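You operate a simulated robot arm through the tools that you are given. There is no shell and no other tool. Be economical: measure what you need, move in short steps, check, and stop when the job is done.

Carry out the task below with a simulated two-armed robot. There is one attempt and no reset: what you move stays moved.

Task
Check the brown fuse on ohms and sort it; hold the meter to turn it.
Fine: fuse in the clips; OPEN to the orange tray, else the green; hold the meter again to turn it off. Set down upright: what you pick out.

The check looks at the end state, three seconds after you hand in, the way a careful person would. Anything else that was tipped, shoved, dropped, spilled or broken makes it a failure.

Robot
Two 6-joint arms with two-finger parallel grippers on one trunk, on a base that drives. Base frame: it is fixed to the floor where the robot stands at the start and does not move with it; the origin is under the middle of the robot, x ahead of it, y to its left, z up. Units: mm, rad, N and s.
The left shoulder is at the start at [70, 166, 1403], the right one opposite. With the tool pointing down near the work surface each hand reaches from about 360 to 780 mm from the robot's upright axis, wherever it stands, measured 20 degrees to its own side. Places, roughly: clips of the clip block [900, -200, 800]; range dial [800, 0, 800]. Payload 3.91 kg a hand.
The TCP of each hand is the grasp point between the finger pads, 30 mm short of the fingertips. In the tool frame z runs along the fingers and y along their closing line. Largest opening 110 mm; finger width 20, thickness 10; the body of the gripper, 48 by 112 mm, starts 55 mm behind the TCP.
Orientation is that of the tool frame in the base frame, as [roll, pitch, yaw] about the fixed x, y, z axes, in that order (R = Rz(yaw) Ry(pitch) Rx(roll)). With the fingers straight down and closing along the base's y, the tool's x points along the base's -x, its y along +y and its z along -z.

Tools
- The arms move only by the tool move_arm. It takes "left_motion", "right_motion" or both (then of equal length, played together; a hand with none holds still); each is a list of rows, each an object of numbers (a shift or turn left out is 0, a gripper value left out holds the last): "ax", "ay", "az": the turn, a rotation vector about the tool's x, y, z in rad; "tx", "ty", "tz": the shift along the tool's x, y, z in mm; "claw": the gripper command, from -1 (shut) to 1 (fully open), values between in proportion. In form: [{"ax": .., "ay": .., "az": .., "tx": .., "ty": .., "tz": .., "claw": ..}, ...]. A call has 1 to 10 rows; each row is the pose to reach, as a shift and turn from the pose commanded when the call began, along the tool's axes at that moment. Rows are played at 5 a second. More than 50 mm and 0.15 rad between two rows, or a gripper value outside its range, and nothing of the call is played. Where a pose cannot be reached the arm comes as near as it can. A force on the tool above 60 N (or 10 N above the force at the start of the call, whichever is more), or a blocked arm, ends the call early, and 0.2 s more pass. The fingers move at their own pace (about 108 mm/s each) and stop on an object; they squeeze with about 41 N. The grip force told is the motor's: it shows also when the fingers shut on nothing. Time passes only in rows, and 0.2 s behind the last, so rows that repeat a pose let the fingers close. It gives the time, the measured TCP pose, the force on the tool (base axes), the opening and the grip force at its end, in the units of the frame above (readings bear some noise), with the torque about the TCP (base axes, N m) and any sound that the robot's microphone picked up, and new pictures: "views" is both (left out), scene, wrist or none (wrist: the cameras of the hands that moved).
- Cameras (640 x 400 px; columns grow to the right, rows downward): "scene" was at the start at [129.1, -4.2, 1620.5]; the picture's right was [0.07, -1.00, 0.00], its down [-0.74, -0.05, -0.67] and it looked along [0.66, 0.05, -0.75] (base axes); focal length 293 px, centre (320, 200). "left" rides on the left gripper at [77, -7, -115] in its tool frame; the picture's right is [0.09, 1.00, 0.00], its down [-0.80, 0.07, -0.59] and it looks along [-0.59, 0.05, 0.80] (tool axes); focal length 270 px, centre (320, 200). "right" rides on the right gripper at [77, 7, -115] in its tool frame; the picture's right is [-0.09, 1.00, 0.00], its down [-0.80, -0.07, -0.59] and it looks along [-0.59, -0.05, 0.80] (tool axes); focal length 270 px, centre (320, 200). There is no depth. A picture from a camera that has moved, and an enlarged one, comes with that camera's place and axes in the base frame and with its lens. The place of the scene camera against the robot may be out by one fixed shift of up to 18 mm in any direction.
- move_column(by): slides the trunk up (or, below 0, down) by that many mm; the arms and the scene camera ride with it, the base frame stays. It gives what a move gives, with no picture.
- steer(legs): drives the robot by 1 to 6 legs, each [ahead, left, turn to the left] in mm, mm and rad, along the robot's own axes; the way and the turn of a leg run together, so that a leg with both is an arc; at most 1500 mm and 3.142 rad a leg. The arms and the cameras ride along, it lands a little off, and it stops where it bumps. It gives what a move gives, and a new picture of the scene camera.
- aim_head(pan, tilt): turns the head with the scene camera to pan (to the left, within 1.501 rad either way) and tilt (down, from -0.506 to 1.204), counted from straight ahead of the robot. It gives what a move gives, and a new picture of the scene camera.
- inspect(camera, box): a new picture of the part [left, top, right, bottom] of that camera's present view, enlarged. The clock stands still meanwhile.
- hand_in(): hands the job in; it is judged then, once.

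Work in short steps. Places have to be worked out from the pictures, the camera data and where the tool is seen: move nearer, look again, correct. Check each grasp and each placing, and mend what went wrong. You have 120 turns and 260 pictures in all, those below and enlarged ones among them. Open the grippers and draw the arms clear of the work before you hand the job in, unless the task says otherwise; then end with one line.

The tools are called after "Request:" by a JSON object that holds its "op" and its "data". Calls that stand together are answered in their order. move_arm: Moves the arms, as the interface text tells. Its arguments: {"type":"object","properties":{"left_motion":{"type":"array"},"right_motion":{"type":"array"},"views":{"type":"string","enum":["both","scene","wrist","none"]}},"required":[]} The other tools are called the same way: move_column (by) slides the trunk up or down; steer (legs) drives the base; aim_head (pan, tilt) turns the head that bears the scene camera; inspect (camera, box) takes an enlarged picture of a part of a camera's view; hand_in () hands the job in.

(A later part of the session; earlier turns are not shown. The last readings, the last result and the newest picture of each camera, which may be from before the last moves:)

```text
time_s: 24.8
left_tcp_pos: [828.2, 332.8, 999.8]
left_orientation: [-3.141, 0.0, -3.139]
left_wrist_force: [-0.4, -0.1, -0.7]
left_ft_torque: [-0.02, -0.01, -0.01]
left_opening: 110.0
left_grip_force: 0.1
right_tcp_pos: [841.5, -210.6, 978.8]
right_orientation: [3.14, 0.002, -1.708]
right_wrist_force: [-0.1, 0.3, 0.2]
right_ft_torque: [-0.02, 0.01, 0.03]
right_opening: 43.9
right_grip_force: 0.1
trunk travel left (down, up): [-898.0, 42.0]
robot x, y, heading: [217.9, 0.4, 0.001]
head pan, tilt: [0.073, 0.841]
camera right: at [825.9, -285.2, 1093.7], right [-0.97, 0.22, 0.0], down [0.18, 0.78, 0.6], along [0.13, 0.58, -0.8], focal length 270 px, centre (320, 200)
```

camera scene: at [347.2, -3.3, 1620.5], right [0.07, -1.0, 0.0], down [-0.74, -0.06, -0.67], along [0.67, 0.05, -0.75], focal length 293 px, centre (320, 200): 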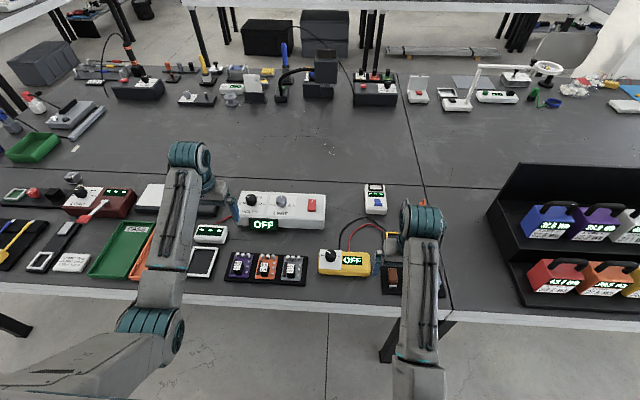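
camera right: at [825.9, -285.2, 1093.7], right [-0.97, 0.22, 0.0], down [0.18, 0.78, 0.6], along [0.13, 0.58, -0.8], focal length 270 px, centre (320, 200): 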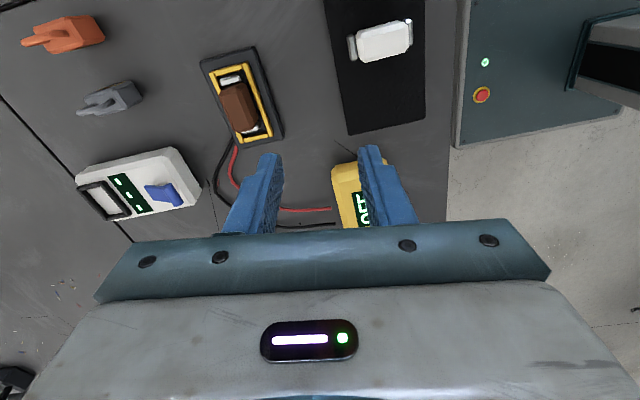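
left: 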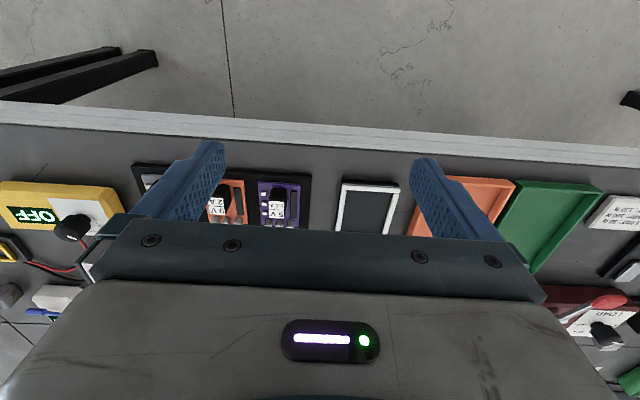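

Works. I'll finish the turn and move above the meter's right end with fingers open.

Request:
{"op": "move_arm", "data": {"right_motion": [{"az": -0.07, "tx": -25, "ty": 20, "claw": 0.7}, {"az": -0.137, "tx": -50, "ty": 40, "tz": 10, "claw": 0.7}, {"az": -0.137, "tx": -73, "ty": 56, "tz": 30, "claw": 0.7}, {"az": -0.137, "tx": -73, "ty": 56, "tz": 30, "claw": 0.7}], "views": "both"}}

Request:
{"op": "inspect", "data": {"camera": "right", "box": [200, 60, 440, 210]}}

```text
time_s: 25.8
left_tcp_pos: [829.7, 330.5, 1000.7]
left_orientation: [3.14, -0.001, -3.139]
left_wrist_force: [0.4, 0.0, 0.6]
left_ft_torque: [0.0, -0.02, -0.02]
left_opening: 110.0
left_grip_force: 0.1
right_tcp_pos: [802.3, -136.7, 952.3]
right_orientation: [-3.133, -0.012, -1.58]
right_wrist_force: [-0.3, -0.2, -0.7]
right_ft_torque: [-0.01, -0.01, 0.01]
right_opening: 93.5
right_grip_force: 0.1
trunk travel left (down, up): [-898.0, 42.0]
robot x, y, heading: [219.1, -1.0, 0.002]
head pan, tilt: [0.073, 0.841]
camera scene: at [348.2, -4.7, 1620.4], right [0.07, -1.0, 0.0], down [-0.74, -0.05, -0.67], along [0.66, 0.05, -0.75], focal length 293 px, centre (320, 200)
camera right: at [794.1, -212.9, 1068.0], right [-1.0, 0.1, -0.01], down [0.07, 0.81, 0.59], along [0.06, 0.58, -0.81], focal length 270 px, centre (320, 200)
```

scene: 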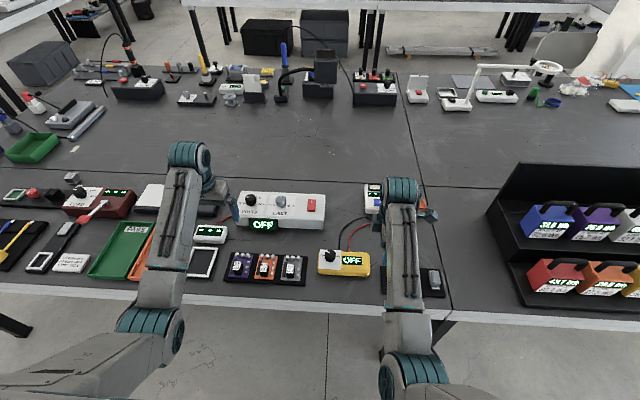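
right: 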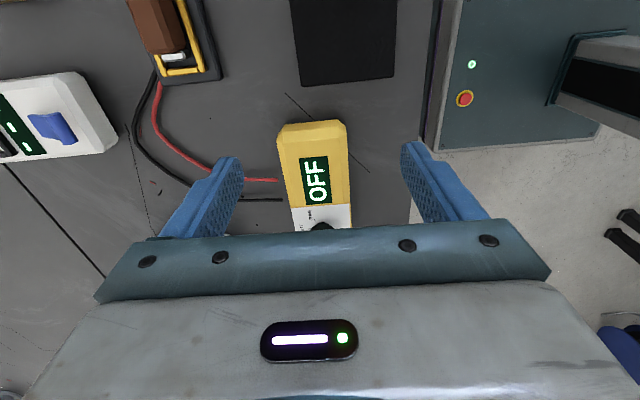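

```text
2.67 times, centred on (320, 135) of right
camera zoom: at [794.1, -212.9, 1068.0], right [-1.0, 0.1, -0.01], down [0.07, 0.81, 0.59], along [0.06, 0.58, -0.81], focal length 721 px, centre (320, 373)
```

zoom: 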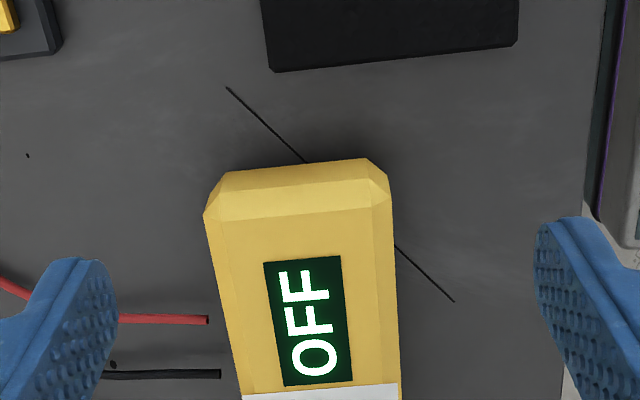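

The meter's right end is at y≈-108, with its centreline at x≈813 and about 66 mm wide. I'll move over its right part at (813,-80) and descend to z≈870 to check.

Request:
{"op": "move_arm", "data": {"right_motion": [{"tx": -25, "ty": -5, "tz": 10}, {"tx": -55, "ty": -11, "tz": 30}, {"tx": -56, "ty": -11, "tz": 60}, {"tx": -56, "ty": -11, "tz": 80}, {"tx": -56, "ty": -11, "tz": 80}], "views": "wrist"}}

Request:
{"op": "inspect", "data": {"camera": "scene", "box": [300, 220, 440, 310]}}

```text
time_s: 27.2
left_tcp_pos: [828.5, 332.2, 999.2]
left_orientation: [-3.141, 0.0, -3.141]
left_wrist_force: [0.2, 0.3, -0.3]
left_ft_torque: [-0.01, 0.01, -0.01]
left_opening: 110.1
left_grip_force: 0.1
right_tcp_pos: [814.0, -127.4, 863.2]
right_orientation: [-3.134, -0.072, -1.603]
right_wrist_force: [-0.6, 0.0, -0.4]
right_ft_torque: [-0.04, 0.05, -0.01]
right_opening: 93.4
right_grip_force: 0.1
trunk travel left (down, up): [-898.0, 42.0]
robot x, y, heading: [217.6, 2.6, 0.004]
head pan, tilt: [0.073, 0.841]
stopped in row 5 (right hand): the arm was blocked; the commanded pose is now the measured one
camera right: at [805.2, -195.9, 982.9], right [-0.99, 0.12, -0.01], down [0.09, 0.84, 0.53], along [0.08, 0.53, -0.84], focal length 270 px, centre (320, 200)
```

right: 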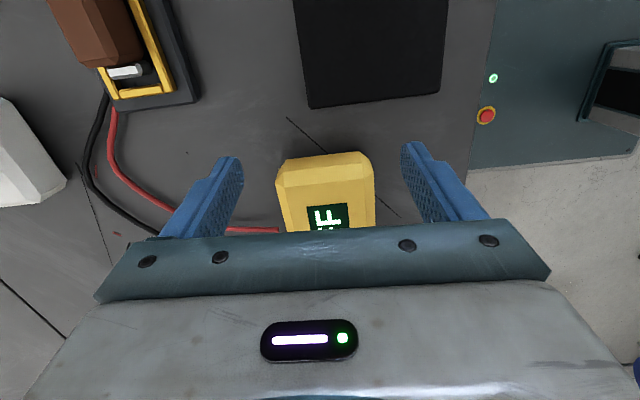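

```text
4.44 times, centred on (370, 265) of scene
camera zoom: at [347.6, -3.9, 1620.5], right [0.07, -1.0, 0.0], down [-0.74, -0.06, -0.67], along [0.66, 0.05, -0.75], focal length 1302 px, centre (98, -89)
```

zoom: 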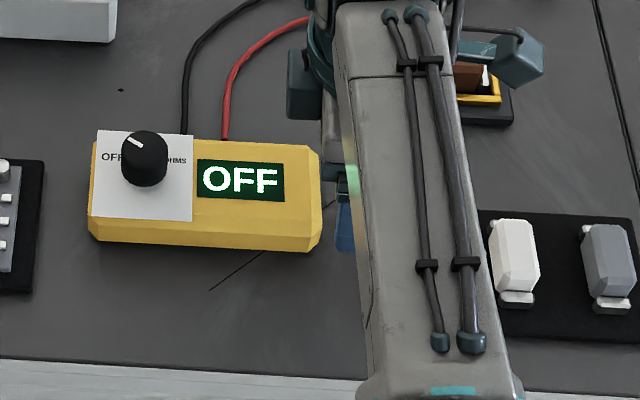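

The arm hits a joint limit in this orientation, so I'll turn back the other way and lean the hand toward -y, which keeps its camera clear of the left hand. First I'll raise and rotate back.

Request:
{"op": "move_arm", "data": {"right_motion": [{"tz": -30, "tx": 10}, {"tz": -60, "tx": 25}, {"tz": -90, "tx": 30, "az": 0.14}, {"tz": -100, "tx": 30, "az": 0.28}, {"tz": -100, "tx": 30, "az": 0.42}, {"tz": -100, "tx": 30, "az": 0.56}, {"tz": -100, "tx": 30, "az": 0.7}, {"tz": -100, "tx": 30, "az": 0.84}, {"tz": -100, "tx": 30, "az": 0.98}, {"tz": -100, "tx": 30, "az": 1.12}], "views": "none"}}

Request:
{"op": "move_arm", "data": {"right_motion": [{"az": 0.15}, {"az": 0.3}, {"az": 0.45}, {"az": 0.6}, {"az": 0.75}, {"az": 0.9}, {"az": 1.05}, {"az": 1.2}, {"az": 1.35}, {"az": 1.5}], "views": "none"}}

```text
time_s: 29.4
left_tcp_pos: [828.0, 331.4, 999.5]
left_orientation: [-3.14, 0.0, -3.14]
left_wrist_force: [-0.2, 0.1, 0.9]
left_ft_torque: [-0.01, -0.01, -0.01]
left_opening: 109.9
left_grip_force: 0.0
right_tcp_pos: [811.8, -147.5, 966.0]
right_orientation: [-3.077, -0.027, -2.726]
right_wrist_force: [0.3, 0.8, -0.1]
right_ft_torque: [0.03, -0.02, -0.02]
right_opening: 93.5
right_grip_force: 0.0
trunk travel left (down, up): [-898.0, 42.0]
robot x, y, heading: [217.4, 2.6, -0.003]
head pan, tilt: [0.073, 0.841]
```

```text
time_s: 31.6
left_tcp_pos: [828.9, 332.7, 1000.3]
left_orientation: [-3.14, 0.0, -3.141]
left_wrist_force: [0.4, 0.1, 0.6]
left_ft_torque: [-0.01, -0.02, 0.02]
left_opening: 109.9
left_grip_force: 0.0
right_tcp_pos: [812.7, -148.1, 965.6]
right_orientation: [-3.111, 0.065, 2.06]
right_wrist_force: [-0.2, 0.0, 0.0]
right_ft_torque: [0.01, 0.03, 0.04]
right_opening: 93.5
right_grip_force: 0.0
trunk travel left (down, up): [-898.0, 42.0]
robot x, y, heading: [222.5, -2.1, -0.001]
head pan, tilt: [0.073, 0.841]
```

I'll finish the yaw to 90°, then lean the hand in the next call.

Request:
{"op": "move_arm", "data": {"right_motion": [{"az": 0.15}, {"az": 0.3}, {"az": 0.45}, {"az": 0.489, "ax": -0.015}], "views": "none"}}

Request:
{"op": "move_arm", "data": {"right_motion": [{"ay": 0.14}, {"ay": 0.28}, {"ay": 0.42}, {"ay": 0.56}, {"ay": 0.56}], "views": "both"}}

```text
time_s: 32.6
left_tcp_pos: [828.6, 332.6, 998.1]
left_orientation: [3.141, 0.0, -3.141]
left_wrist_force: [0.2, 0.1, -0.1]
left_ft_torque: [0.04, -0.02, -0.02]
left_opening: 110.2
left_grip_force: 0.0
right_tcp_pos: [811.5, -148.3, 966.0]
right_orientation: [3.125, 0.066, 1.57]
right_wrist_force: [-0.4, 0.2, -0.5]
right_ft_torque: [0.0, 0.0, 0.01]
right_opening: 93.4
right_grip_force: 0.1
trunk travel left (down, up): [-898.0, 42.0]
robot x, y, heading: [216.2, 2.8, -0.004]
head pan, tilt: [0.073, 0.841]
```

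```text
time_s: 33.8
left_tcp_pos: [829.0, 332.1, 998.4]
left_orientation: [-3.141, 0.001, -3.138]
left_wrist_force: [0.6, 0.0, 0.4]
left_ft_torque: [-0.02, -0.01, 0.02]
left_opening: 110.0
left_grip_force: 0.1
right_tcp_pos: [813.0, -147.3, 964.4]
right_orientation: [3.123, -0.495, 1.581]
right_wrist_force: [-0.6, -0.2, -0.5]
right_ft_torque: [0.0, -0.03, -0.04]
right_opening: 93.3
right_grip_force: 0.1
trunk travel left (down, up): [-898.0, 42.0]
robot x, y, heading: [217.0, 2.2, 0.001]
head pan, tilt: [0.073, 0.841]
camera scene: at [347.6, -3.3, 1620.5], right [0.07, -1.0, 0.0], down [-0.74, -0.06, -0.67], along [0.66, 0.05, -0.75], focal length 293 px, centre (320, 200)
camera right: at [817.8, -134.2, 1102.4], right [1.0, -0.08, -0.02], down [-0.07, -0.99, 0.14], along [-0.03, -0.14, -0.99], focal length 270 px, centre (320, 200)
```

scene: 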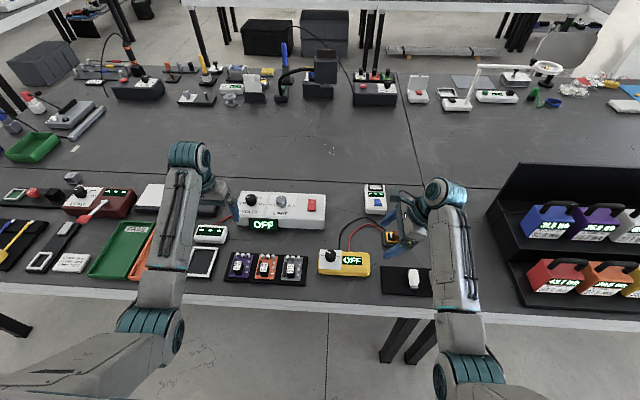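
right: 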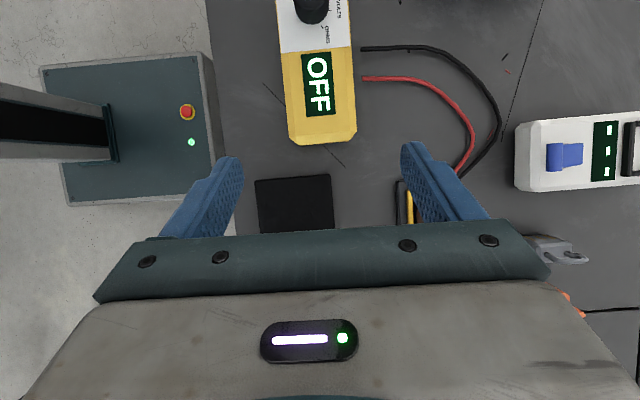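

Clear overhead view: the meter centreline is at x≈815, its right end at y≈-111, and the dial at about (814,8). I'll move the leaning right hand over the right part and stop at z≈865 for a check.

Request:
{"op": "move_arm", "data": {"right_motion": [{"tx": 15, "tz": 20, "ty": 1}, {"tx": 29, "tz": 50, "ty": 2}, {"tx": 29, "tz": 84, "ty": 2}, {"tx": 10, "tz": 119, "ty": 2}, {"tx": 10, "tz": 119, "ty": 2}], "views": "both"}}

Request:
{"op": "inspect", "data": {"camera": "scene", "box": [300, 220, 440, 310]}}

```text
time_s: 35.0
left_tcp_pos: [827.1, 331.0, 999.1]
left_orientation: [3.141, -0.001, -3.14]
left_wrist_force: [0.3, 0.1, 0.4]
left_ft_torque: [-0.02, 0.02, -0.02]
left_opening: 109.8
left_grip_force: 0.0
right_tcp_pos: [814.3, -83.4, 863.5]
right_orientation: [3.121, -0.493, 1.583]
right_wrist_force: [0.8, -0.7, 0.4]
right_ft_torque: [-0.01, -0.01, 0.01]
right_opening: 93.5
right_grip_force: 0.0
trunk travel left (down, up): [-898.0, 42.0]
robot x, y, heading: [218.7, 0.9, 0.003]
head pan, tilt: [0.073, 0.841]
camera scene: at [347.6, -3.3, 1620.5], right [0.07, -1.0, 0.0], down [-0.74, -0.06, -0.67], along [0.66, 0.05, -0.75], focal length 293 px, centre (320, 200)
camera right: at [819.6, -70.2, 1001.3], right [1.0, -0.08, -0.02], down [-0.07, -0.99, 0.14], along [-0.03, -0.14, -0.99], focal length 270 px, centre (320, 200)
```

scene: 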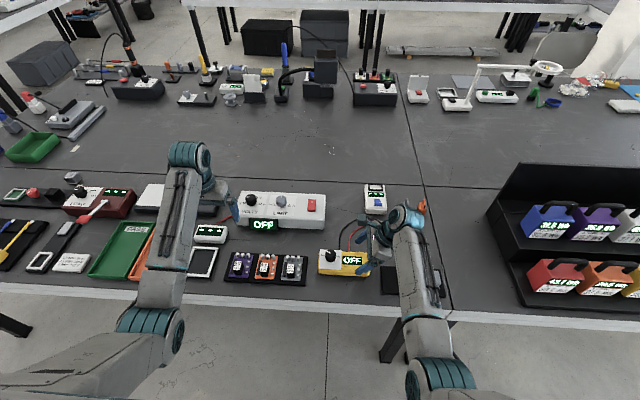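
right: 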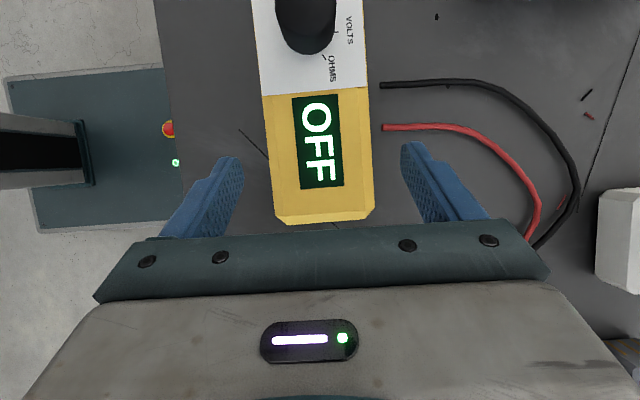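

```text
4.44 times, centred on (370, 265) of scene
camera zoom: at [347.6, -3.3, 1620.5], right [0.07, -1.0, 0.0], down [-0.74, -0.06, -0.67], along [0.66, 0.05, -0.75], focal length 1302 px, centre (98, -89)
```

zoom: 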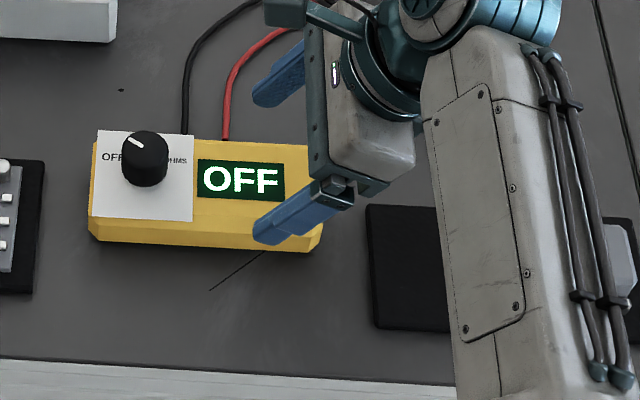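

Well centred, and the display stays visible. I'll descend to z≈825 and close on the meter.

Request:
{"op": "move_arm", "data": {"right_motion": [{"tx": -5, "tz": 10}, {"tx": -10, "tz": 19}, {"tx": -14, "tz": 26}, {"tx": -18, "tz": 33}, {"tx": -18, "tz": 33}], "views": "wrist"}}

Request:
{"op": "inspect", "data": {"camera": "scene", "box": [300, 220, 440, 310]}}

Request:
{"op": "inspect", "data": {"camera": "right", "box": [220, 0, 420, 120]}}

```text
time_s: 36.2
left_tcp_pos: [829.2, 331.0, 999.4]
left_orientation: [3.141, -0.001, -3.14]
left_wrist_force: [-0.2, 0.3, -0.1]
left_ft_torque: [-0.02, 0.0, -0.01]
left_opening: 110.2
left_grip_force: 0.2
right_tcp_pos: [817.3, -83.6, 828.0]
right_orientation: [3.12, -0.494, 1.583]
right_wrist_force: [0.6, 0.2, -0.4]
right_ft_torque: [0.0, 0.0, 0.0]
right_opening: 93.7
right_grip_force: 0.0
trunk travel left (down, up): [-898.0, 42.0]
robot x, y, heading: [219.7, 0.6, -0.0]
head pan, tilt: [0.073, 0.841]
camera right: at [821.1, -69.9, 964.9], right [1.0, -0.08, -0.02], down [-0.07, -0.99, 0.14], along [-0.03, -0.14, -0.99], focal length 270 px, centre (320, 200)
```

right: 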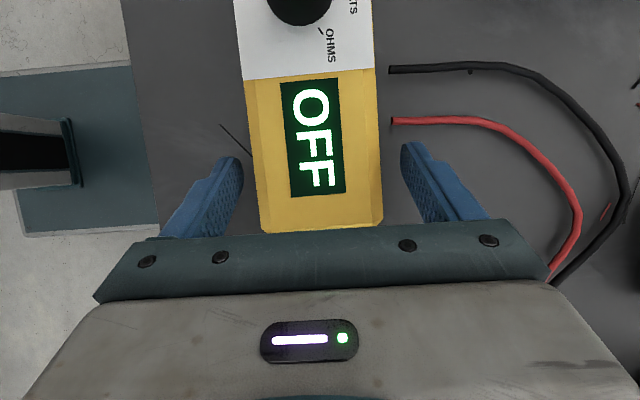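

```text
4.44 times, centred on (370, 265) of scene
camera zoom: at [347.7, -3.7, 1620.5], right [0.07, -1.0, 0.0], down [-0.74, -0.06, -0.67], along [0.66, 0.05, -0.75], focal length 1302 px, centre (98, -89)
```

zoom: 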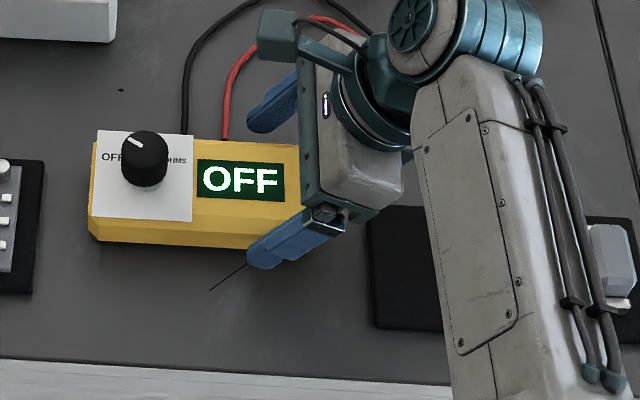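

```text
3.20 times, centred on (320, 60) of right
camera zoom: at [821.1, -69.9, 964.9], right [1.0, -0.08, -0.02], down [-0.07, -0.99, 0.14], along [-0.03, -0.14, -0.99], focal length 865 px, centre (320, 648)
```

zoom: 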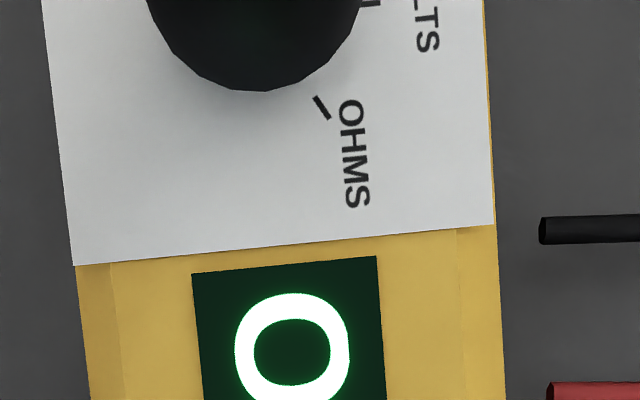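

OHMS is the mark up-right on the dial and OFF is up-left, so the turn is clockwise through VOLTS. I'll now close on the meter.

Request:
{"op": "move_arm", "data": {"right_motion": [{"claw": 0.4}, {"claw": 0.3}, {"claw": 0.25}, {"claw": 0.1}, {"claw": -0.2}, {"claw": -0.2}], "views": "wrist"}}

```text
time_s: 37.6
left_tcp_pos: [828.1, 331.4, 1001.1]
left_orientation: [3.14, -0.002, -3.141]
left_wrist_force: [1.1, 0.0, -0.1]
left_ft_torque: [-0.01, 0.02, -0.03]
left_opening: 110.0
left_grip_force: 0.1
right_tcp_pos: [814.9, -83.2, 827.4]
right_orientation: [3.122, -0.493, 1.583]
right_wrist_force: [-0.7, -0.3, 0.9]
right_ft_torque: [0.02, 0.11, 0.13]
right_opening: 71.5
right_grip_force: 40.6
trunk travel left (down, up): [-898.0, 42.0]
robot x, y, heading: [217.7, -5.5, 0.003]
head pan, tilt: [0.073, 0.841]
camera right: at [821.0, -70.0, 964.9], right [1.0, -0.08, -0.02], down [-0.07, -0.99, 0.14], along [-0.03, -0.14, -0.99], focal length 270 px, centre (320, 200)
```

right: 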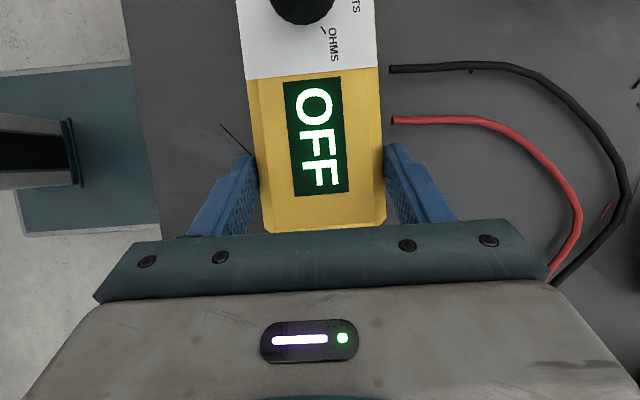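

The meter is held. Now the left hand: I'll bring it across toward the dial at height, stopping at y≈80 to look.

Request:
{"op": "move_arm", "data": {"left_motion": [{"tx": 5, "ty": -48}, {"tx": 10, "ty": -96}, {"tx": 14, "ty": -144}, {"tx": 14, "ty": -192}, {"tx": 14, "ty": -235, "tz": 20}, {"tx": 14, "ty": -250, "tz": 40}, {"tx": 14, "ty": -250, "tz": 40}], "views": "both"}}

```text
time_s: 39.4
left_tcp_pos: [830.4, 132.7, 959.5]
left_orientation: [3.062, 0.028, -3.106]
left_wrist_force: [-0.4, -0.9, -1.0]
left_ft_torque: [0.0, -0.01, -0.01]
left_opening: 109.8
left_grip_force: 0.0
left hand out of reach, approached as far as the arm can: row 1, 2, 3
right_tcp_pos: [814.9, -83.8, 826.9]
right_orientation: [3.122, -0.495, 1.582]
right_wrist_force: [-0.1, -1.3, 0.1]
right_ft_torque: [0.0, 0.16, 0.09]
right_opening: 71.4
right_grip_force: 40.9
trunk travel left (down, up): [-898.0, 42.0]
robot x, y, heading: [217.0, 1.9, 0.0]
head pan, tilt: [0.073, 0.841]
stopped in row 7 (left hand): the arm was blocked; the commanded pose is now the measured one
camera scene: at [347.6, -3.7, 1620.5], right [0.07, -1.0, 0.0], down [-0.74, -0.06, -0.67], along [0.66, 0.05, -0.75], focal length 293 px, centre (320, 200)
camera left: at [751.1, 114.4, 1071.6], right [-0.13, 0.99, 0.07], down [0.78, 0.05, 0.62], along [0.61, 0.14, -0.78], focal length 270 px, centre (320, 200)
```

scene: 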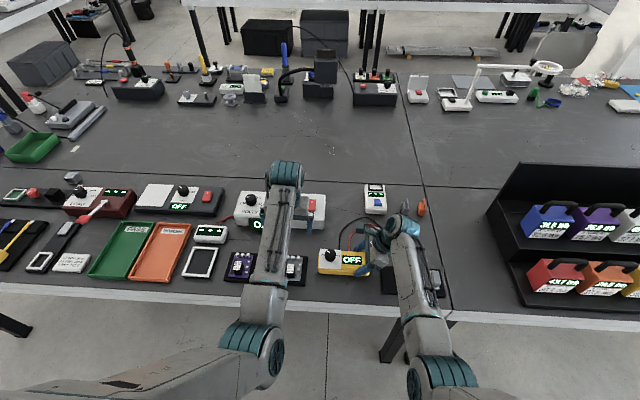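
left: 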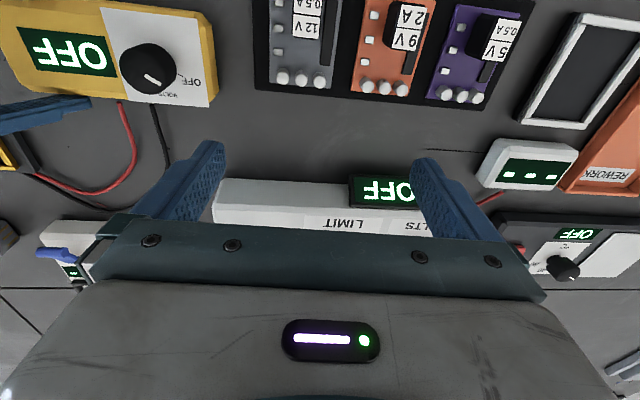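

The left hand couldn't come inward that high; it's likely reachable lower. I'll try at z≈925, correcting the tilt too.

Request:
{"op": "move_arm", "data": {"left_motion": [{"tz": 20, "ty": -5, "ax": 0.04}, {"tz": 35, "ty": -20, "ax": 0.08, "tx": 5}, {"tz": 38, "ty": -45, "ax": 0.08, "tx": 10}, {"tz": 38, "ty": -70, "ax": 0.08, "tx": 15}], "views": "wrist"}}

```text
time_s: 40.6
left_tcp_pos: [833.3, 134.3, 914.7]
left_orientation: [3.052, 0.05, -3.067]
left_wrist_force: [-1.0, -0.5, 0.9]
left_ft_torque: [-0.01, 0.0, -0.04]
left_opening: 110.2
left_grip_force: 0.0
right_tcp_pos: [815.9, -83.1, 828.3]
right_orientation: [3.121, -0.493, 1.583]
right_wrist_force: [-0.5, -1.8, 1.2]
right_ft_torque: [0.11, 0.18, 0.11]
right_opening: 71.7
right_grip_force: 41.2
trunk travel left (down, up): [-898.0, 42.0]
robot x, y, heading: [220.3, 0.2, 0.006]
head pan, tilt: [0.073, 0.841]
stopped in row 4 (left hand): the arm was blocked; the commanded pose is now the measured one
camera left: at [752.6, 110.1, 1023.5], right [-0.17, 0.98, 0.08], down [0.77, 0.07, 0.64], along [0.62, 0.17, -0.76], focal length 270 px, centre (320, 200)
```

left: 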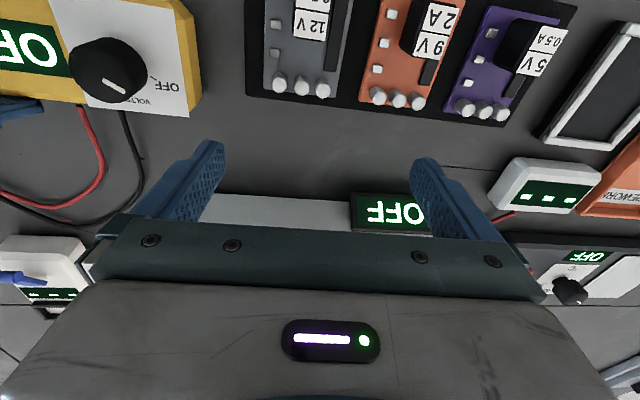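

Both hands' wrists are limited to about |y|≥130 from the robot, so both need to lean. I'll release the meter, raise the hands, and strafe right ~42 mm to be symmetric about the meter.

Request:
{"op": "move_arm", "data": {"right_motion": [{"claw": 0.45}, {"claw": 0.7}, {"claw": 0.7, "tx": 12, "tz": -22}, {"claw": 0.7, "tx": 28, "tz": -50}, {"claw": 0.7, "tx": 42, "tz": -80}, {"claw": 0.7, "tx": 45, "tz": -90}], "left_motion": [{"ty": 5}, {"ty": 20, "tz": -10}, {"ty": 40, "tz": -20}, {"ty": 60, "tz": -30}, {"ty": 80, "tz": -40}, {"ty": 80, "tz": -40}], "views": "none"}}

Request:
{"op": "steer", "data": {"legs": [[0, -44, 0]]}}

```text
time_s: 42.0
left_tcp_pos: [826.8, 205.0, 959.8]
left_orientation: [3.054, 0.049, -3.07]
left_wrist_force: [0.1, -0.2, -0.7]
left_ft_torque: [-0.02, 0.0, 0.03]
left_opening: 110.1
left_grip_force: 0.1
right_tcp_pos: [813.6, -86.0, 926.1]
right_orientation: [3.12, -0.493, 1.584]
right_wrist_force: [0.8, -0.4, 0.5]
right_ft_torque: [0.02, 0.03, 0.02]
right_opening: 93.6
right_grip_force: 0.1
trunk travel left (down, up): [-898.0, 42.0]
robot x, y, heading: [219.7, -0.4, 0.002]
head pan, tilt: [0.073, 0.841]
```

```text
time_s: 42.9
left_tcp_pos: [826.5, 169.6, 957.8]
left_orientation: [3.059, 0.049, -3.065]
left_wrist_force: [-0.1, 1.3, 0.5]
left_ft_torque: [-0.05, 0.0, 0.03]
left_opening: 110.1
left_grip_force: 0.0
right_tcp_pos: [815.0, -122.9, 927.5]
right_orientation: [3.12, -0.486, 1.585]
right_wrist_force: [-0.2, -0.1, -0.7]
right_ft_torque: [-0.05, -0.03, 0.05]
right_opening: 93.6
right_grip_force: 0.0
trunk travel left (down, up): [-898.0, 42.0]
robot x, y, heading: [217.8, -41.1, -0.0]
head pan, tilt: [0.073, 0.841]
camera scene: at [347.8, -36.5, 1620.4], right [0.08, -1.0, 0.01], down [-0.74, -0.06, -0.67], along [0.66, 0.05, -0.75], focal length 293 px, centre (320, 200)
```

scene: 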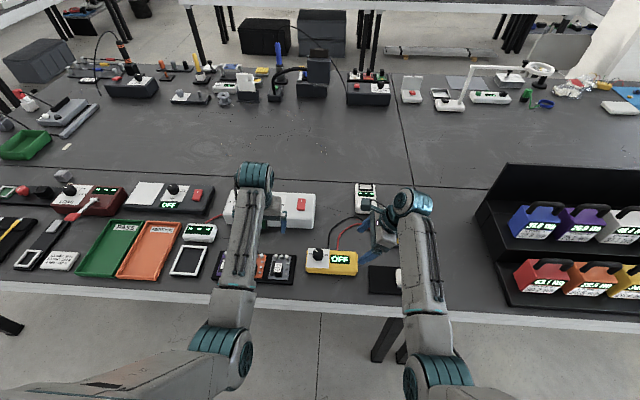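

Now I'll lean the right hand further (to ~0.7 rad) and move back over the grip spot at y≈-88.

Request:
{"op": "move_arm", "data": {"right_motion": [{"ay": 0.07, "ax": 0.02}, {"ay": 0.14, "ax": 0.02, "tx": 8, "tz": 4}, {"ay": 0.21, "ax": 0.02, "tx": 16, "tz": 8}, {"ay": 0.21, "ax": 0.02, "tx": 31, "tz": 16}, {"ay": 0.21, "ax": 0.02, "tx": 31, "tz": 16}], "left_motion": [{"az": -0.14}, {"az": -0.28}, {"az": -0.42}, {"az": -0.56}, {"az": -0.7}], "views": "wrist"}}

```text
time_s: 44.1
left_tcp_pos: [825.2, 164.8, 958.7]
left_orientation: [3.107, 0.093, -2.364]
left_wrist_force: [0.0, 0.1, 0.8]
left_ft_torque: [0.01, 0.02, 0.0]
left_opening: 109.9
left_grip_force: 0.0
right_tcp_pos: [814.3, -93.1, 927.8]
right_orientation: [3.139, -0.703, 1.587]
right_wrist_force: [0.4, -0.2, 0.1]
right_ft_torque: [-0.01, 0.0, 0.02]
right_opening: 93.3
right_grip_force: 0.1
trunk travel left (down, up): [-898.0, 42.0]
robot x, y, heading: [219.3, -40.7, 0.003]
head pan, tilt: [0.073, 0.841]
camera right: at [821.2, -107.6, 1064.7], right [1.0, -0.05, -0.06], down [-0.06, -1.0, -0.07], along [-0.05, 0.07, -1.0], focal length 270 px, centre (320, 200)
camera left: at [770.8, 94.9, 1065.8], right [-0.76, 0.65, 0.03], down [0.49, 0.56, 0.67], along [0.42, 0.52, -0.74], focal length 270 px, centre (320, 200)
```

right: 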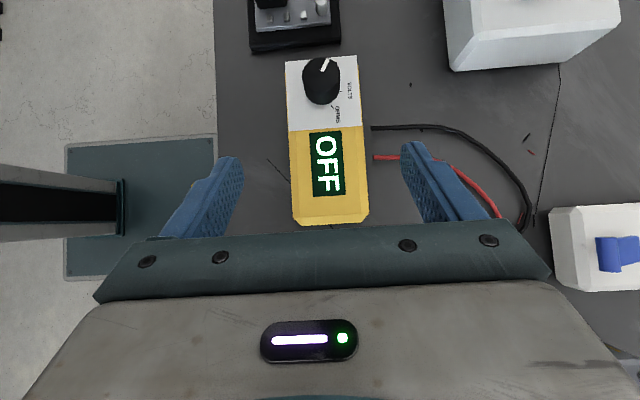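
left: 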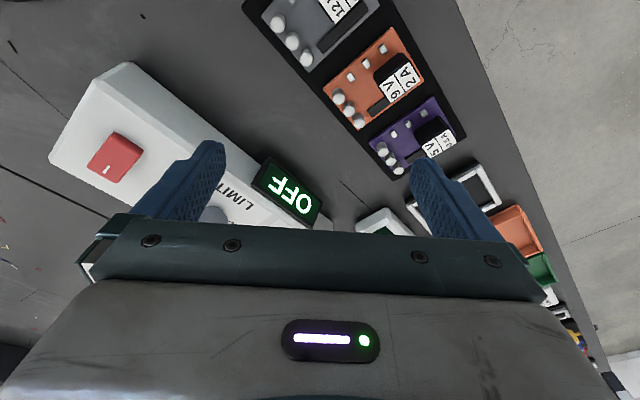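

The overhead view shows the dial nicely. I'll keep turning the left hand to yaw -1.57, then lean it.

Request:
{"op": "move_arm", "data": {"left_motion": [{"az": -0.14}, {"az": -0.28}, {"az": -0.42}, {"az": -0.56}, {"az": -0.7}, {"az": -0.79}], "views": "none"}}

Request:
{"op": "inspect", "data": {"camera": "right", "box": [270, 40, 390, 220]}}

```text
time_s: 45.5
left_tcp_pos: [825.4, 163.6, 957.9]
left_orientation: [-3.097, 0.092, -1.571]
left_wrist_force: [0.2, -0.6, 0.5]
left_ft_torque: [-0.01, 0.0, 0.0]
left_opening: 110.2
left_grip_force: 0.1
right_tcp_pos: [813.2, -93.2, 928.2]
right_orientation: [3.139, -0.704, 1.586]
right_wrist_force: [0.4, 0.3, -0.5]
right_ft_torque: [-0.01, -0.01, 0.03]
right_opening: 93.4
right_grip_force: 0.1
trunk travel left (down, up): [-898.0, 42.0]
robot x, y, heading: [222.1, -42.6, 0.005]
head pan, tilt: [0.073, 0.841]
```

```text
2.22 times, centred on (330, 130) of right
camera zoom: at [821.2, -108.6, 1064.7], right [1.0, -0.05, -0.06], down [-0.06, -1.0, -0.07], along [-0.05, 0.07, -1.0], focal length 601 px, centre (298, 356)
```

zoom: 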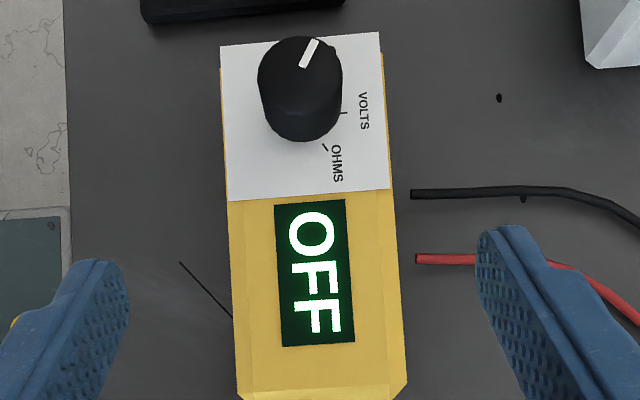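

The knob is about 32 mm across, centred near (816,12), with its top at z≈846. It must turn clockwise about 130° from OFF to OHMS. I'll lean the left hand.

Request:
{"op": "move_arm", "data": {"left_motion": [{"ay": 0.14, "claw": 0.2}, {"ay": 0.28, "claw": 0.2}, {"ay": 0.42, "claw": 0.2}, {"ay": 0.56, "claw": 0.2}, {"ay": 0.7, "claw": 0.2}, {"ay": 0.79, "claw": 0.2}], "views": "wrist"}}

```text
time_s: 46.9
left_tcp_pos: [826.0, 164.7, 959.4]
left_orientation: [-3.087, -0.7, -1.613]
left_wrist_force: [0.8, -0.4, -0.1]
left_ft_torque: [-0.02, 0.02, 0.01]
left_opening: 65.8
left_grip_force: 0.1
right_tcp_pos: [812.6, -92.7, 928.0]
right_orientation: [3.14, -0.702, 1.586]
right_wrist_force: [-1.0, -0.5, -0.1]
right_ft_torque: [-0.02, 0.02, 0.01]
right_opening: 93.5
right_grip_force: 0.1
trunk travel left (down, up): [-898.0, 42.0]
robot x, y, heading: [218.6, -42.3, -0.002]
head pan, tilt: [0.073, 0.841]
camera left: at [827.4, 178.7, 1096.2], right [-1.0, -0.06, 0.01], down [-0.06, 1.0, -0.06], along [-0.01, -0.07, -1.0], focal length 270 px, centre (320, 200)
```

left: 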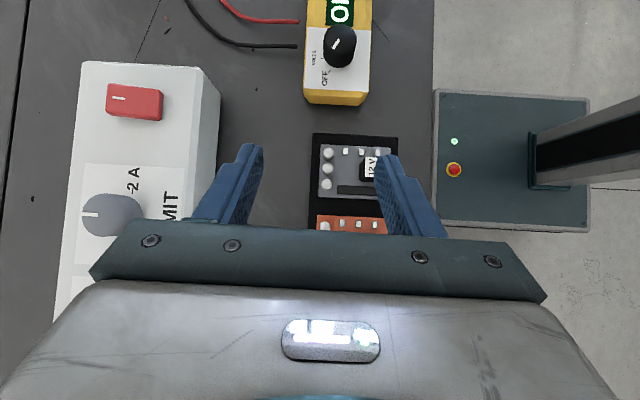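

Both leans work. I'll lower the right hand onto the meter and grip it again.

Request:
{"op": "move_arm", "data": {"right_motion": [{"tx": -15, "tz": 20, "ty": 2}, {"tx": -35, "tz": 45, "ty": 2}, {"tx": -50, "tz": 64, "ty": 2}, {"tx": -60, "tz": 76, "ty": 2}, {"tx": -60, "tz": 76, "ty": 2, "claw": 0.4}, {"tx": -60, "tz": 76, "ty": 2, "claw": 0.3}, {"tx": -60, "tz": 76, "ty": 2, "claw": 0.2}, {"tx": -60, "tz": 76, "ty": 2, "claw": -0.2}, {"tx": -60, "tz": 76, "ty": 2, "claw": -0.2}], "views": "wrist"}}

Request:
{"op": "inspect", "data": {"camera": "left", "box": [280, 0, 400, 120]}}

```text
time_s: 48.9
left_tcp_pos: [826.3, 164.4, 958.8]
left_orientation: [-3.085, -0.697, -1.612]
left_wrist_force: [-0.8, 0.1, 0.2]
left_ft_torque: [0.01, 0.0, -0.02]
left_opening: 65.8
left_grip_force: 0.1
right_tcp_pos: [814.5, -89.1, 828.9]
right_orientation: [3.14, -0.702, 1.586]
right_wrist_force: [1.0, 0.8, 1.0]
right_ft_torque: [0.02, -0.04, -0.05]
right_opening: 71.6
right_grip_force: 40.9
trunk travel left (down, up): [-898.0, 42.0]
robot x, y, heading: [218.7, -38.6, 0.001]
head pan, tilt: [0.073, 0.841]
camera right: at [822.9, -105.6, 966.9], right [1.0, -0.05, -0.06], down [-0.06, -1.0, -0.07], along [-0.05, 0.07, -1.0], focal length 270 px, centre (320, 200)
```

right: 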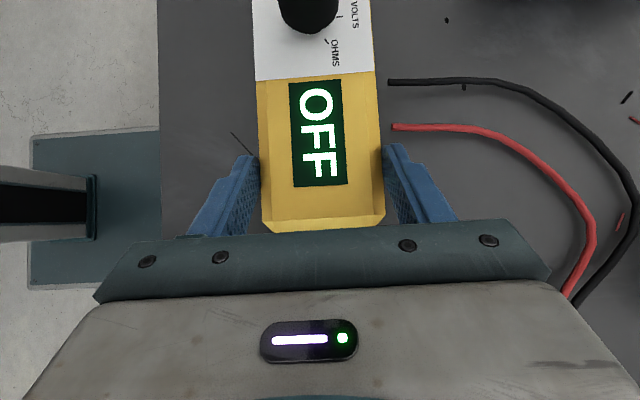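

```text
3.33 times, centred on (340, 60) of left
camera zoom: at [827.7, 178.4, 1096.3], right [-1.0, -0.06, 0.01], down [-0.06, 1.0, -0.06], along [-0.01, -0.06, -1.0], focal length 901 px, centre (253, 667)
```

zoom: 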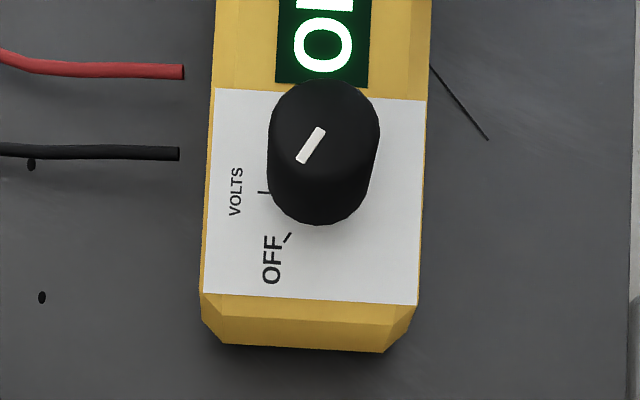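

Meter held again. Next I'll bring the left hand above the knob, TCP near (815,28,909), pre-rotated +0.5 rad for a clockwise sweep.

Request:
{"op": "move_arm", "data": {"left_motion": [{"tx": 14, "ty": 2.5, "tz": 25, "claw": 0.0}, {"tx": 29, "ty": 5, "tz": 50, "ax": 0.09, "az": -0.1, "claw": 0.0}, {"tx": 43, "ty": 7.5, "tz": 75, "ax": 0.17, "az": -0.2, "claw": 0.0}, {"tx": 58, "ty": 10, "tz": 100, "ax": 0.26, "az": -0.31, "ay": -0.015, "claw": 0.0}, {"tx": 72, "ty": 12.5, "tz": 125, "ax": 0.347, "az": -0.413, "ay": -0.023, "claw": 0.0}, {"tx": 72, "ty": 12.5, "tz": 125, "ax": 0.347, "az": -0.413, "ay": -0.023, "claw": 0.0}], "views": "both"}}

```text
time_s: 50.3
left_tcp_pos: [814.8, 31.2, 909.1]
left_orientation: [-3.089, -0.698, -1.07]
left_wrist_force: [-1.1, -0.4, -0.2]
left_ft_torque: [-0.02, -0.01, 0.0]
left_opening: 55.0
left_grip_force: 0.0
right_tcp_pos: [815.9, -88.6, 829.2]
right_orientation: [3.138, -0.703, 1.588]
right_wrist_force: [1.0, 0.9, -0.3]
right_ft_torque: [-0.16, 0.03, -0.02]
right_opening: 71.3
right_grip_force: 41.1
trunk travel left (down, up): [-898.0, 42.0]
robot x, y, heading: [214.7, -45.3, 0.006]
head pan, tilt: [0.073, 0.841]
camera scene: at [348.5, -45.5, 1620.4], right [0.08, -1.0, 0.0], down [-0.74, -0.06, -0.67], along [0.66, 0.05, -0.75], focal length 293 px, centre (320, 200)
camera left: at [807.5, 42.7, 1045.7], right [-0.82, -0.57, 0.01], down [-0.57, 0.82, -0.06], along [0.02, -0.06, -1.0], focal length 270 px, centre (320, 200)
```

scene: 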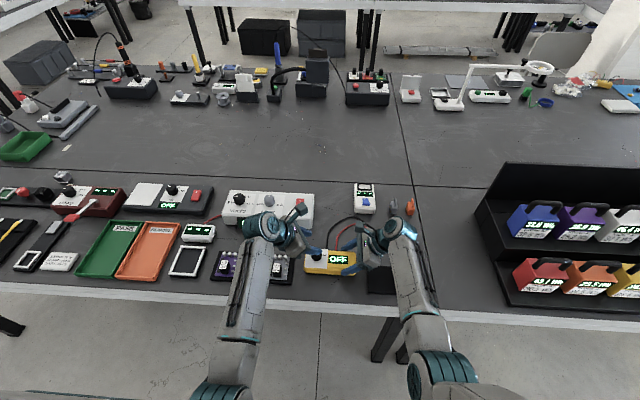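
left: 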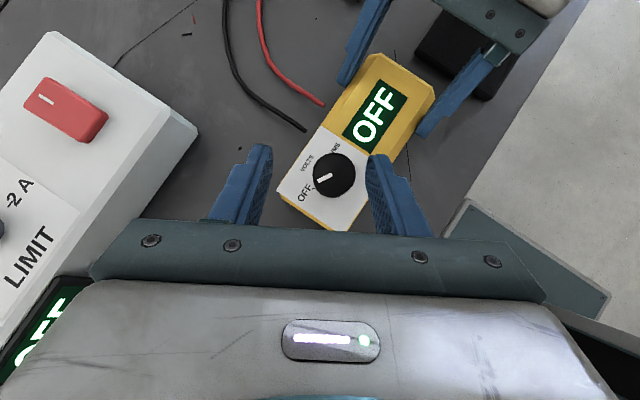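

The knob top is near (814,9). I'll align so the fingertips straddle it and descend partway.

Request:
{"op": "move_arm", "data": {"left_motion": [{"tx": -7, "ty": 6, "tz": 9, "ax": -0.05}, {"tx": -14, "ty": 11.3, "tz": 18, "ax": -0.05}, {"tx": -21, "ty": 11.3, "tz": 28, "ax": -0.05}, {"tx": -21, "ty": 11.3, "tz": 28, "ax": -0.05}], "views": "wrist"}}

Request:
{"op": "inspect", "data": {"camera": "left", "box": [220, 80, 440, 240]}}

Request:
{"op": "inspect", "data": {"camera": "scene", "box": [280, 220, 400, 300]}}

```text
time_s: 51.3
left_tcp_pos: [806.6, 23.5, 873.6]
left_orientation: [-3.136, -0.698, -1.072]
left_wrist_force: [0.2, -0.5, 0.5]
left_ft_torque: [-0.01, 0.01, 0.01]
left_opening: 55.1
left_grip_force: 0.0
right_tcp_pos: [815.7, -90.8, 830.0]
right_orientation: [3.14, -0.705, 1.586]
right_wrist_force: [-0.4, -0.3, 0.9]
right_ft_torque: [-0.1, -0.02, -0.01]
right_opening: 71.5
right_grip_force: 41.5
trunk travel left (down, up): [-898.0, 42.0]
robot x, y, heading: [220.2, -42.1, 0.004]
head pan, tilt: [0.073, 0.841]
camera left: at [804.5, 37.5, 1011.2], right [-0.84, -0.54, 0.05], down [-0.54, 0.84, -0.06], along [-0.01, -0.08, -1.0], focal length 270 px, centre (320, 200)
```

left: 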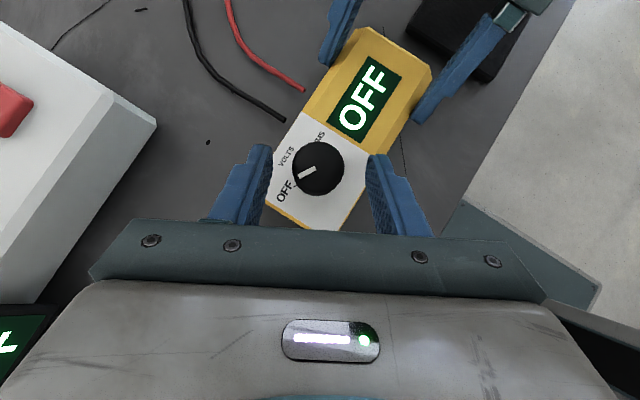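

```text
2.50 times, centred on (330, 160) of left
camera zoom: at [804.5, 37.5, 1011.2], right [-0.84, -0.54, 0.05], down [-0.54, 0.84, -0.06], along [-0.01, -0.08, -1.0], focal length 676 px, centre (295, 300)
```

zoom: 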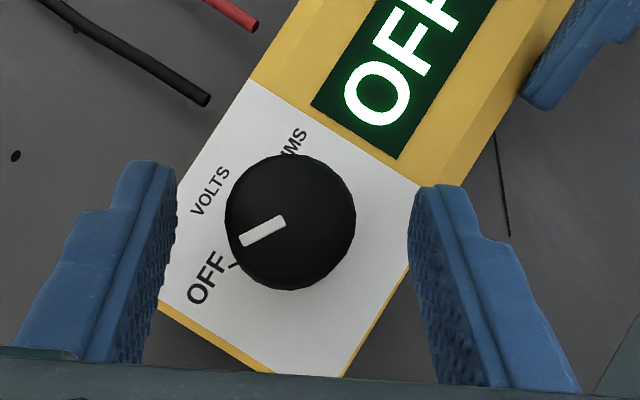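

```text
5.00 times, centred on (340, 260) of scene
camera zoom: at [348.2, -46.6, 1620.4], right [0.08, -1.0, 0.0], down [-0.74, -0.06, -0.67], along [0.66, 0.05, -0.75], focal length 1464 px, centre (220, -100)
```

zoom: 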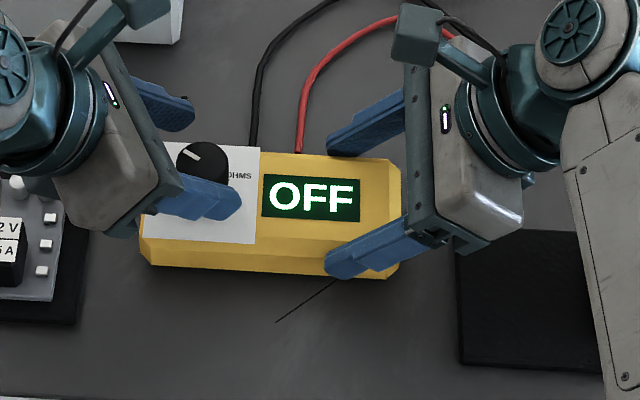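

Well aligned laterally. I'll descend ~13 mm and close on the knob.

Request:
{"op": "move_arm", "data": {"left_motion": [{"tx": -4, "ty": -1, "tz": 5}, {"tx": -8.4, "ty": -1, "tz": 10}, {"tx": -8.4, "ty": -1, "tz": 10, "claw": -0.3}, {"tx": -8.4, "ty": -1, "tz": 10, "claw": -0.6}, {"tx": -8.4, "ty": -1, "tz": 10, "claw": -0.6}], "views": "wrist"}}

Request:
{"op": "inspect", "data": {"camera": "left", "box": [220, 80, 440, 240]}}

```text
time_s: 52.5
left_tcp_pos: [808.1, 21.4, 860.2]
left_orientation: [-3.138, -0.698, -1.071]
left_wrist_force: [-7.5, -4.1, 3.9]
left_ft_torque: [-0.24, 0.15, -0.13]
left_opening: 30.4
left_grip_force: 41.1
right_tcp_pos: [815.9, -89.9, 829.5]
right_orientation: [3.139, -0.705, 1.586]
right_wrist_force: [7.0, 3.4, -3.7]
right_ft_torque: [-0.46, 0.08, -0.76]
right_opening: 71.4
right_grip_force: 40.9
trunk travel left (down, up): [-898.0, 42.0]
robot x, y, heading: [219.3, -40.6, 0.003]
head pan, tilt: [0.073, 0.841]
camera left: at [806.3, 37.1, 998.0], right [-0.84, -0.54, 0.05], down [-0.54, 0.84, -0.06], along [-0.01, -0.08, -1.0], focal length 270 px, centre (320, 200)
```

left: 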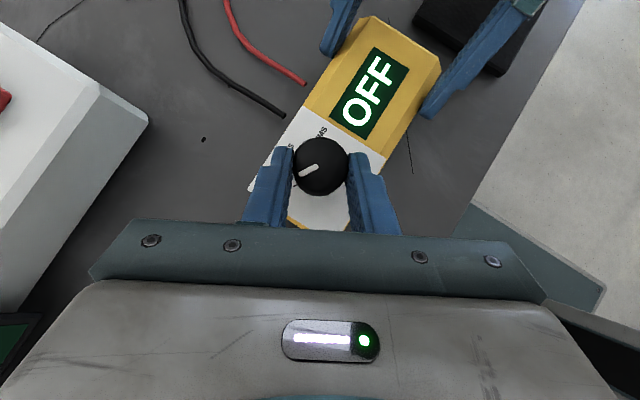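

```text
2.50 times, centred on (330, 160) of left
camera zoom: at [806.3, 37.1, 998.0], right [-0.84, -0.54, 0.05], down [-0.54, 0.84, -0.06], along [-0.01, -0.08, -1.0], focal length 676 px, centre (295, 300)
```

zoom: 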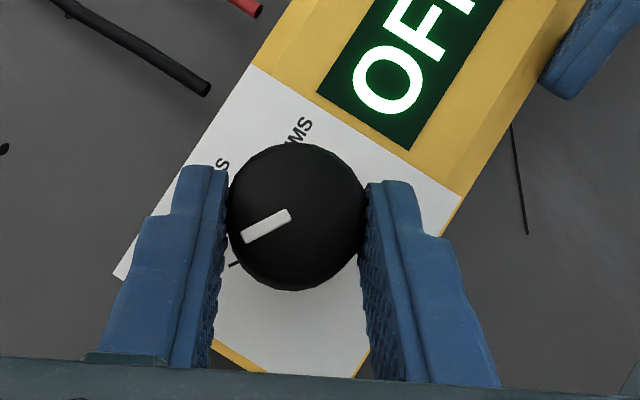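

Gripped. Now I'll turn clockwise ~1 rad about the knob's vertical axis.

Request:
{"op": "move_arm", "data": {"left_motion": [{"ax": -0.09, "az": 0.107, "tx": 0.1, "ty": -1.97, "tz": 0.1}, {"ax": -0.18, "az": 0.214, "tx": 0.4, "ty": -3.9, "tz": 0.35}, {"ax": -0.27, "az": 0.322, "tx": 0.9, "ty": -5.7, "tz": 0.8}, {"ax": -0.36, "az": 0.429, "tx": 1.65, "ty": -7.4, "tz": 1.4}, {"ax": -0.45, "az": 0.536, "tx": 2.5, "ty": -9.0, "tz": 2.1}, {"ax": -0.54, "az": 0.643, "tx": 3.6, "ty": -10.4, "tz": 3.0}, {"ax": -0.63, "az": 0.75, "tx": 4.8, "ty": -11.6, "tz": 4.0}, {"ax": -0.63, "az": 0.75, "tx": 4.8, "ty": -11.6, "tz": 4.0}], "views": "wrist"}}

Request:
{"op": "inspect", "data": {"camera": "left", "box": [220, 80, 440, 240]}}

Request:
{"op": "inspect", "data": {"camera": "scene", "box": [280, 220, 400, 300]}}

```text
time_s: 54.3
left_tcp_pos: [820.3, 22.3, 860.3]
left_orientation: [-3.139, -0.695, -2.051]
left_wrist_force: [-11.3, -8.8, 6.0]
left_ft_torque: [-0.46, 0.36, -0.17]
left_opening: 30.5
left_grip_force: 40.9
right_tcp_pos: [814.5, -89.6, 829.7]
right_orientation: [3.14, -0.706, 1.588]
right_wrist_force: [12.0, 9.4, -6.3]
right_ft_torque: [-0.68, 0.06, -1.08]
right_opening: 71.5
right_grip_force: 41.0
trunk travel left (down, up): [-898.0, 42.0]
robot x, y, heading: [219.7, -40.8, 0.005]
head pan, tilt: [0.073, 0.841]
camera left: at [833.3, 31.6, 998.2], right [-0.92, 0.4, 0.06], down [0.4, 0.92, -0.06], along [-0.07, -0.03, -1.0], focal length 270 px, centre (320, 200)
```

left: 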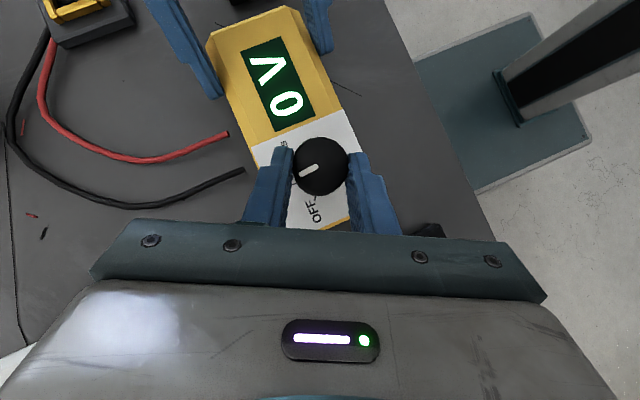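

```text
2.50 times, centred on (330, 160) of left
camera zoom: at [833.3, 31.6, 998.2], right [-0.92, 0.4, 0.06], down [0.4, 0.92, -0.06], along [-0.07, -0.03, -1.0], focal length 676 px, centre (295, 300)
```

zoom: 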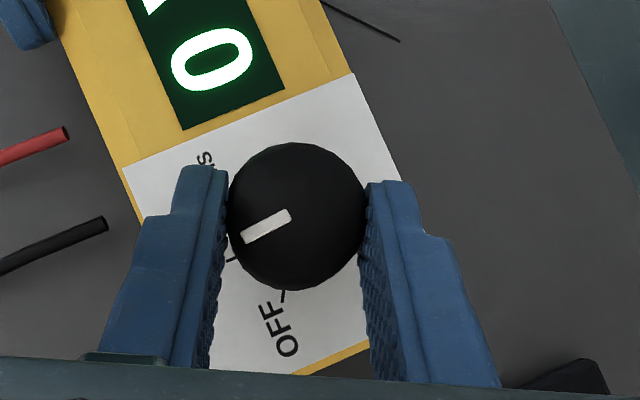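

```text
5.00 times, centred on (340, 260) of scene
camera zoom: at [347.9, -46.3, 1620.4], right [0.08, -1.0, 0.0], down [-0.74, -0.06, -0.67], along [0.66, 0.05, -0.75], focal length 1464 px, centre (220, -100)
```

zoom: 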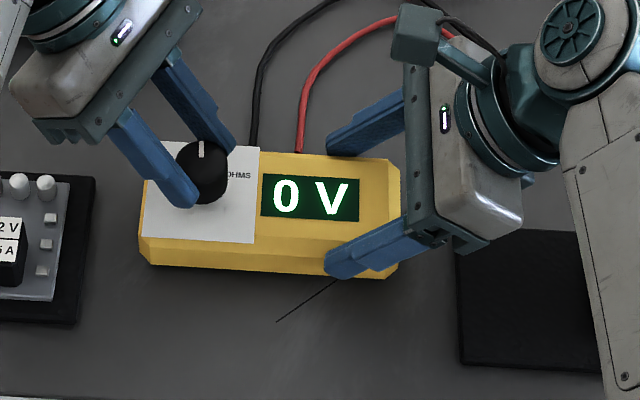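

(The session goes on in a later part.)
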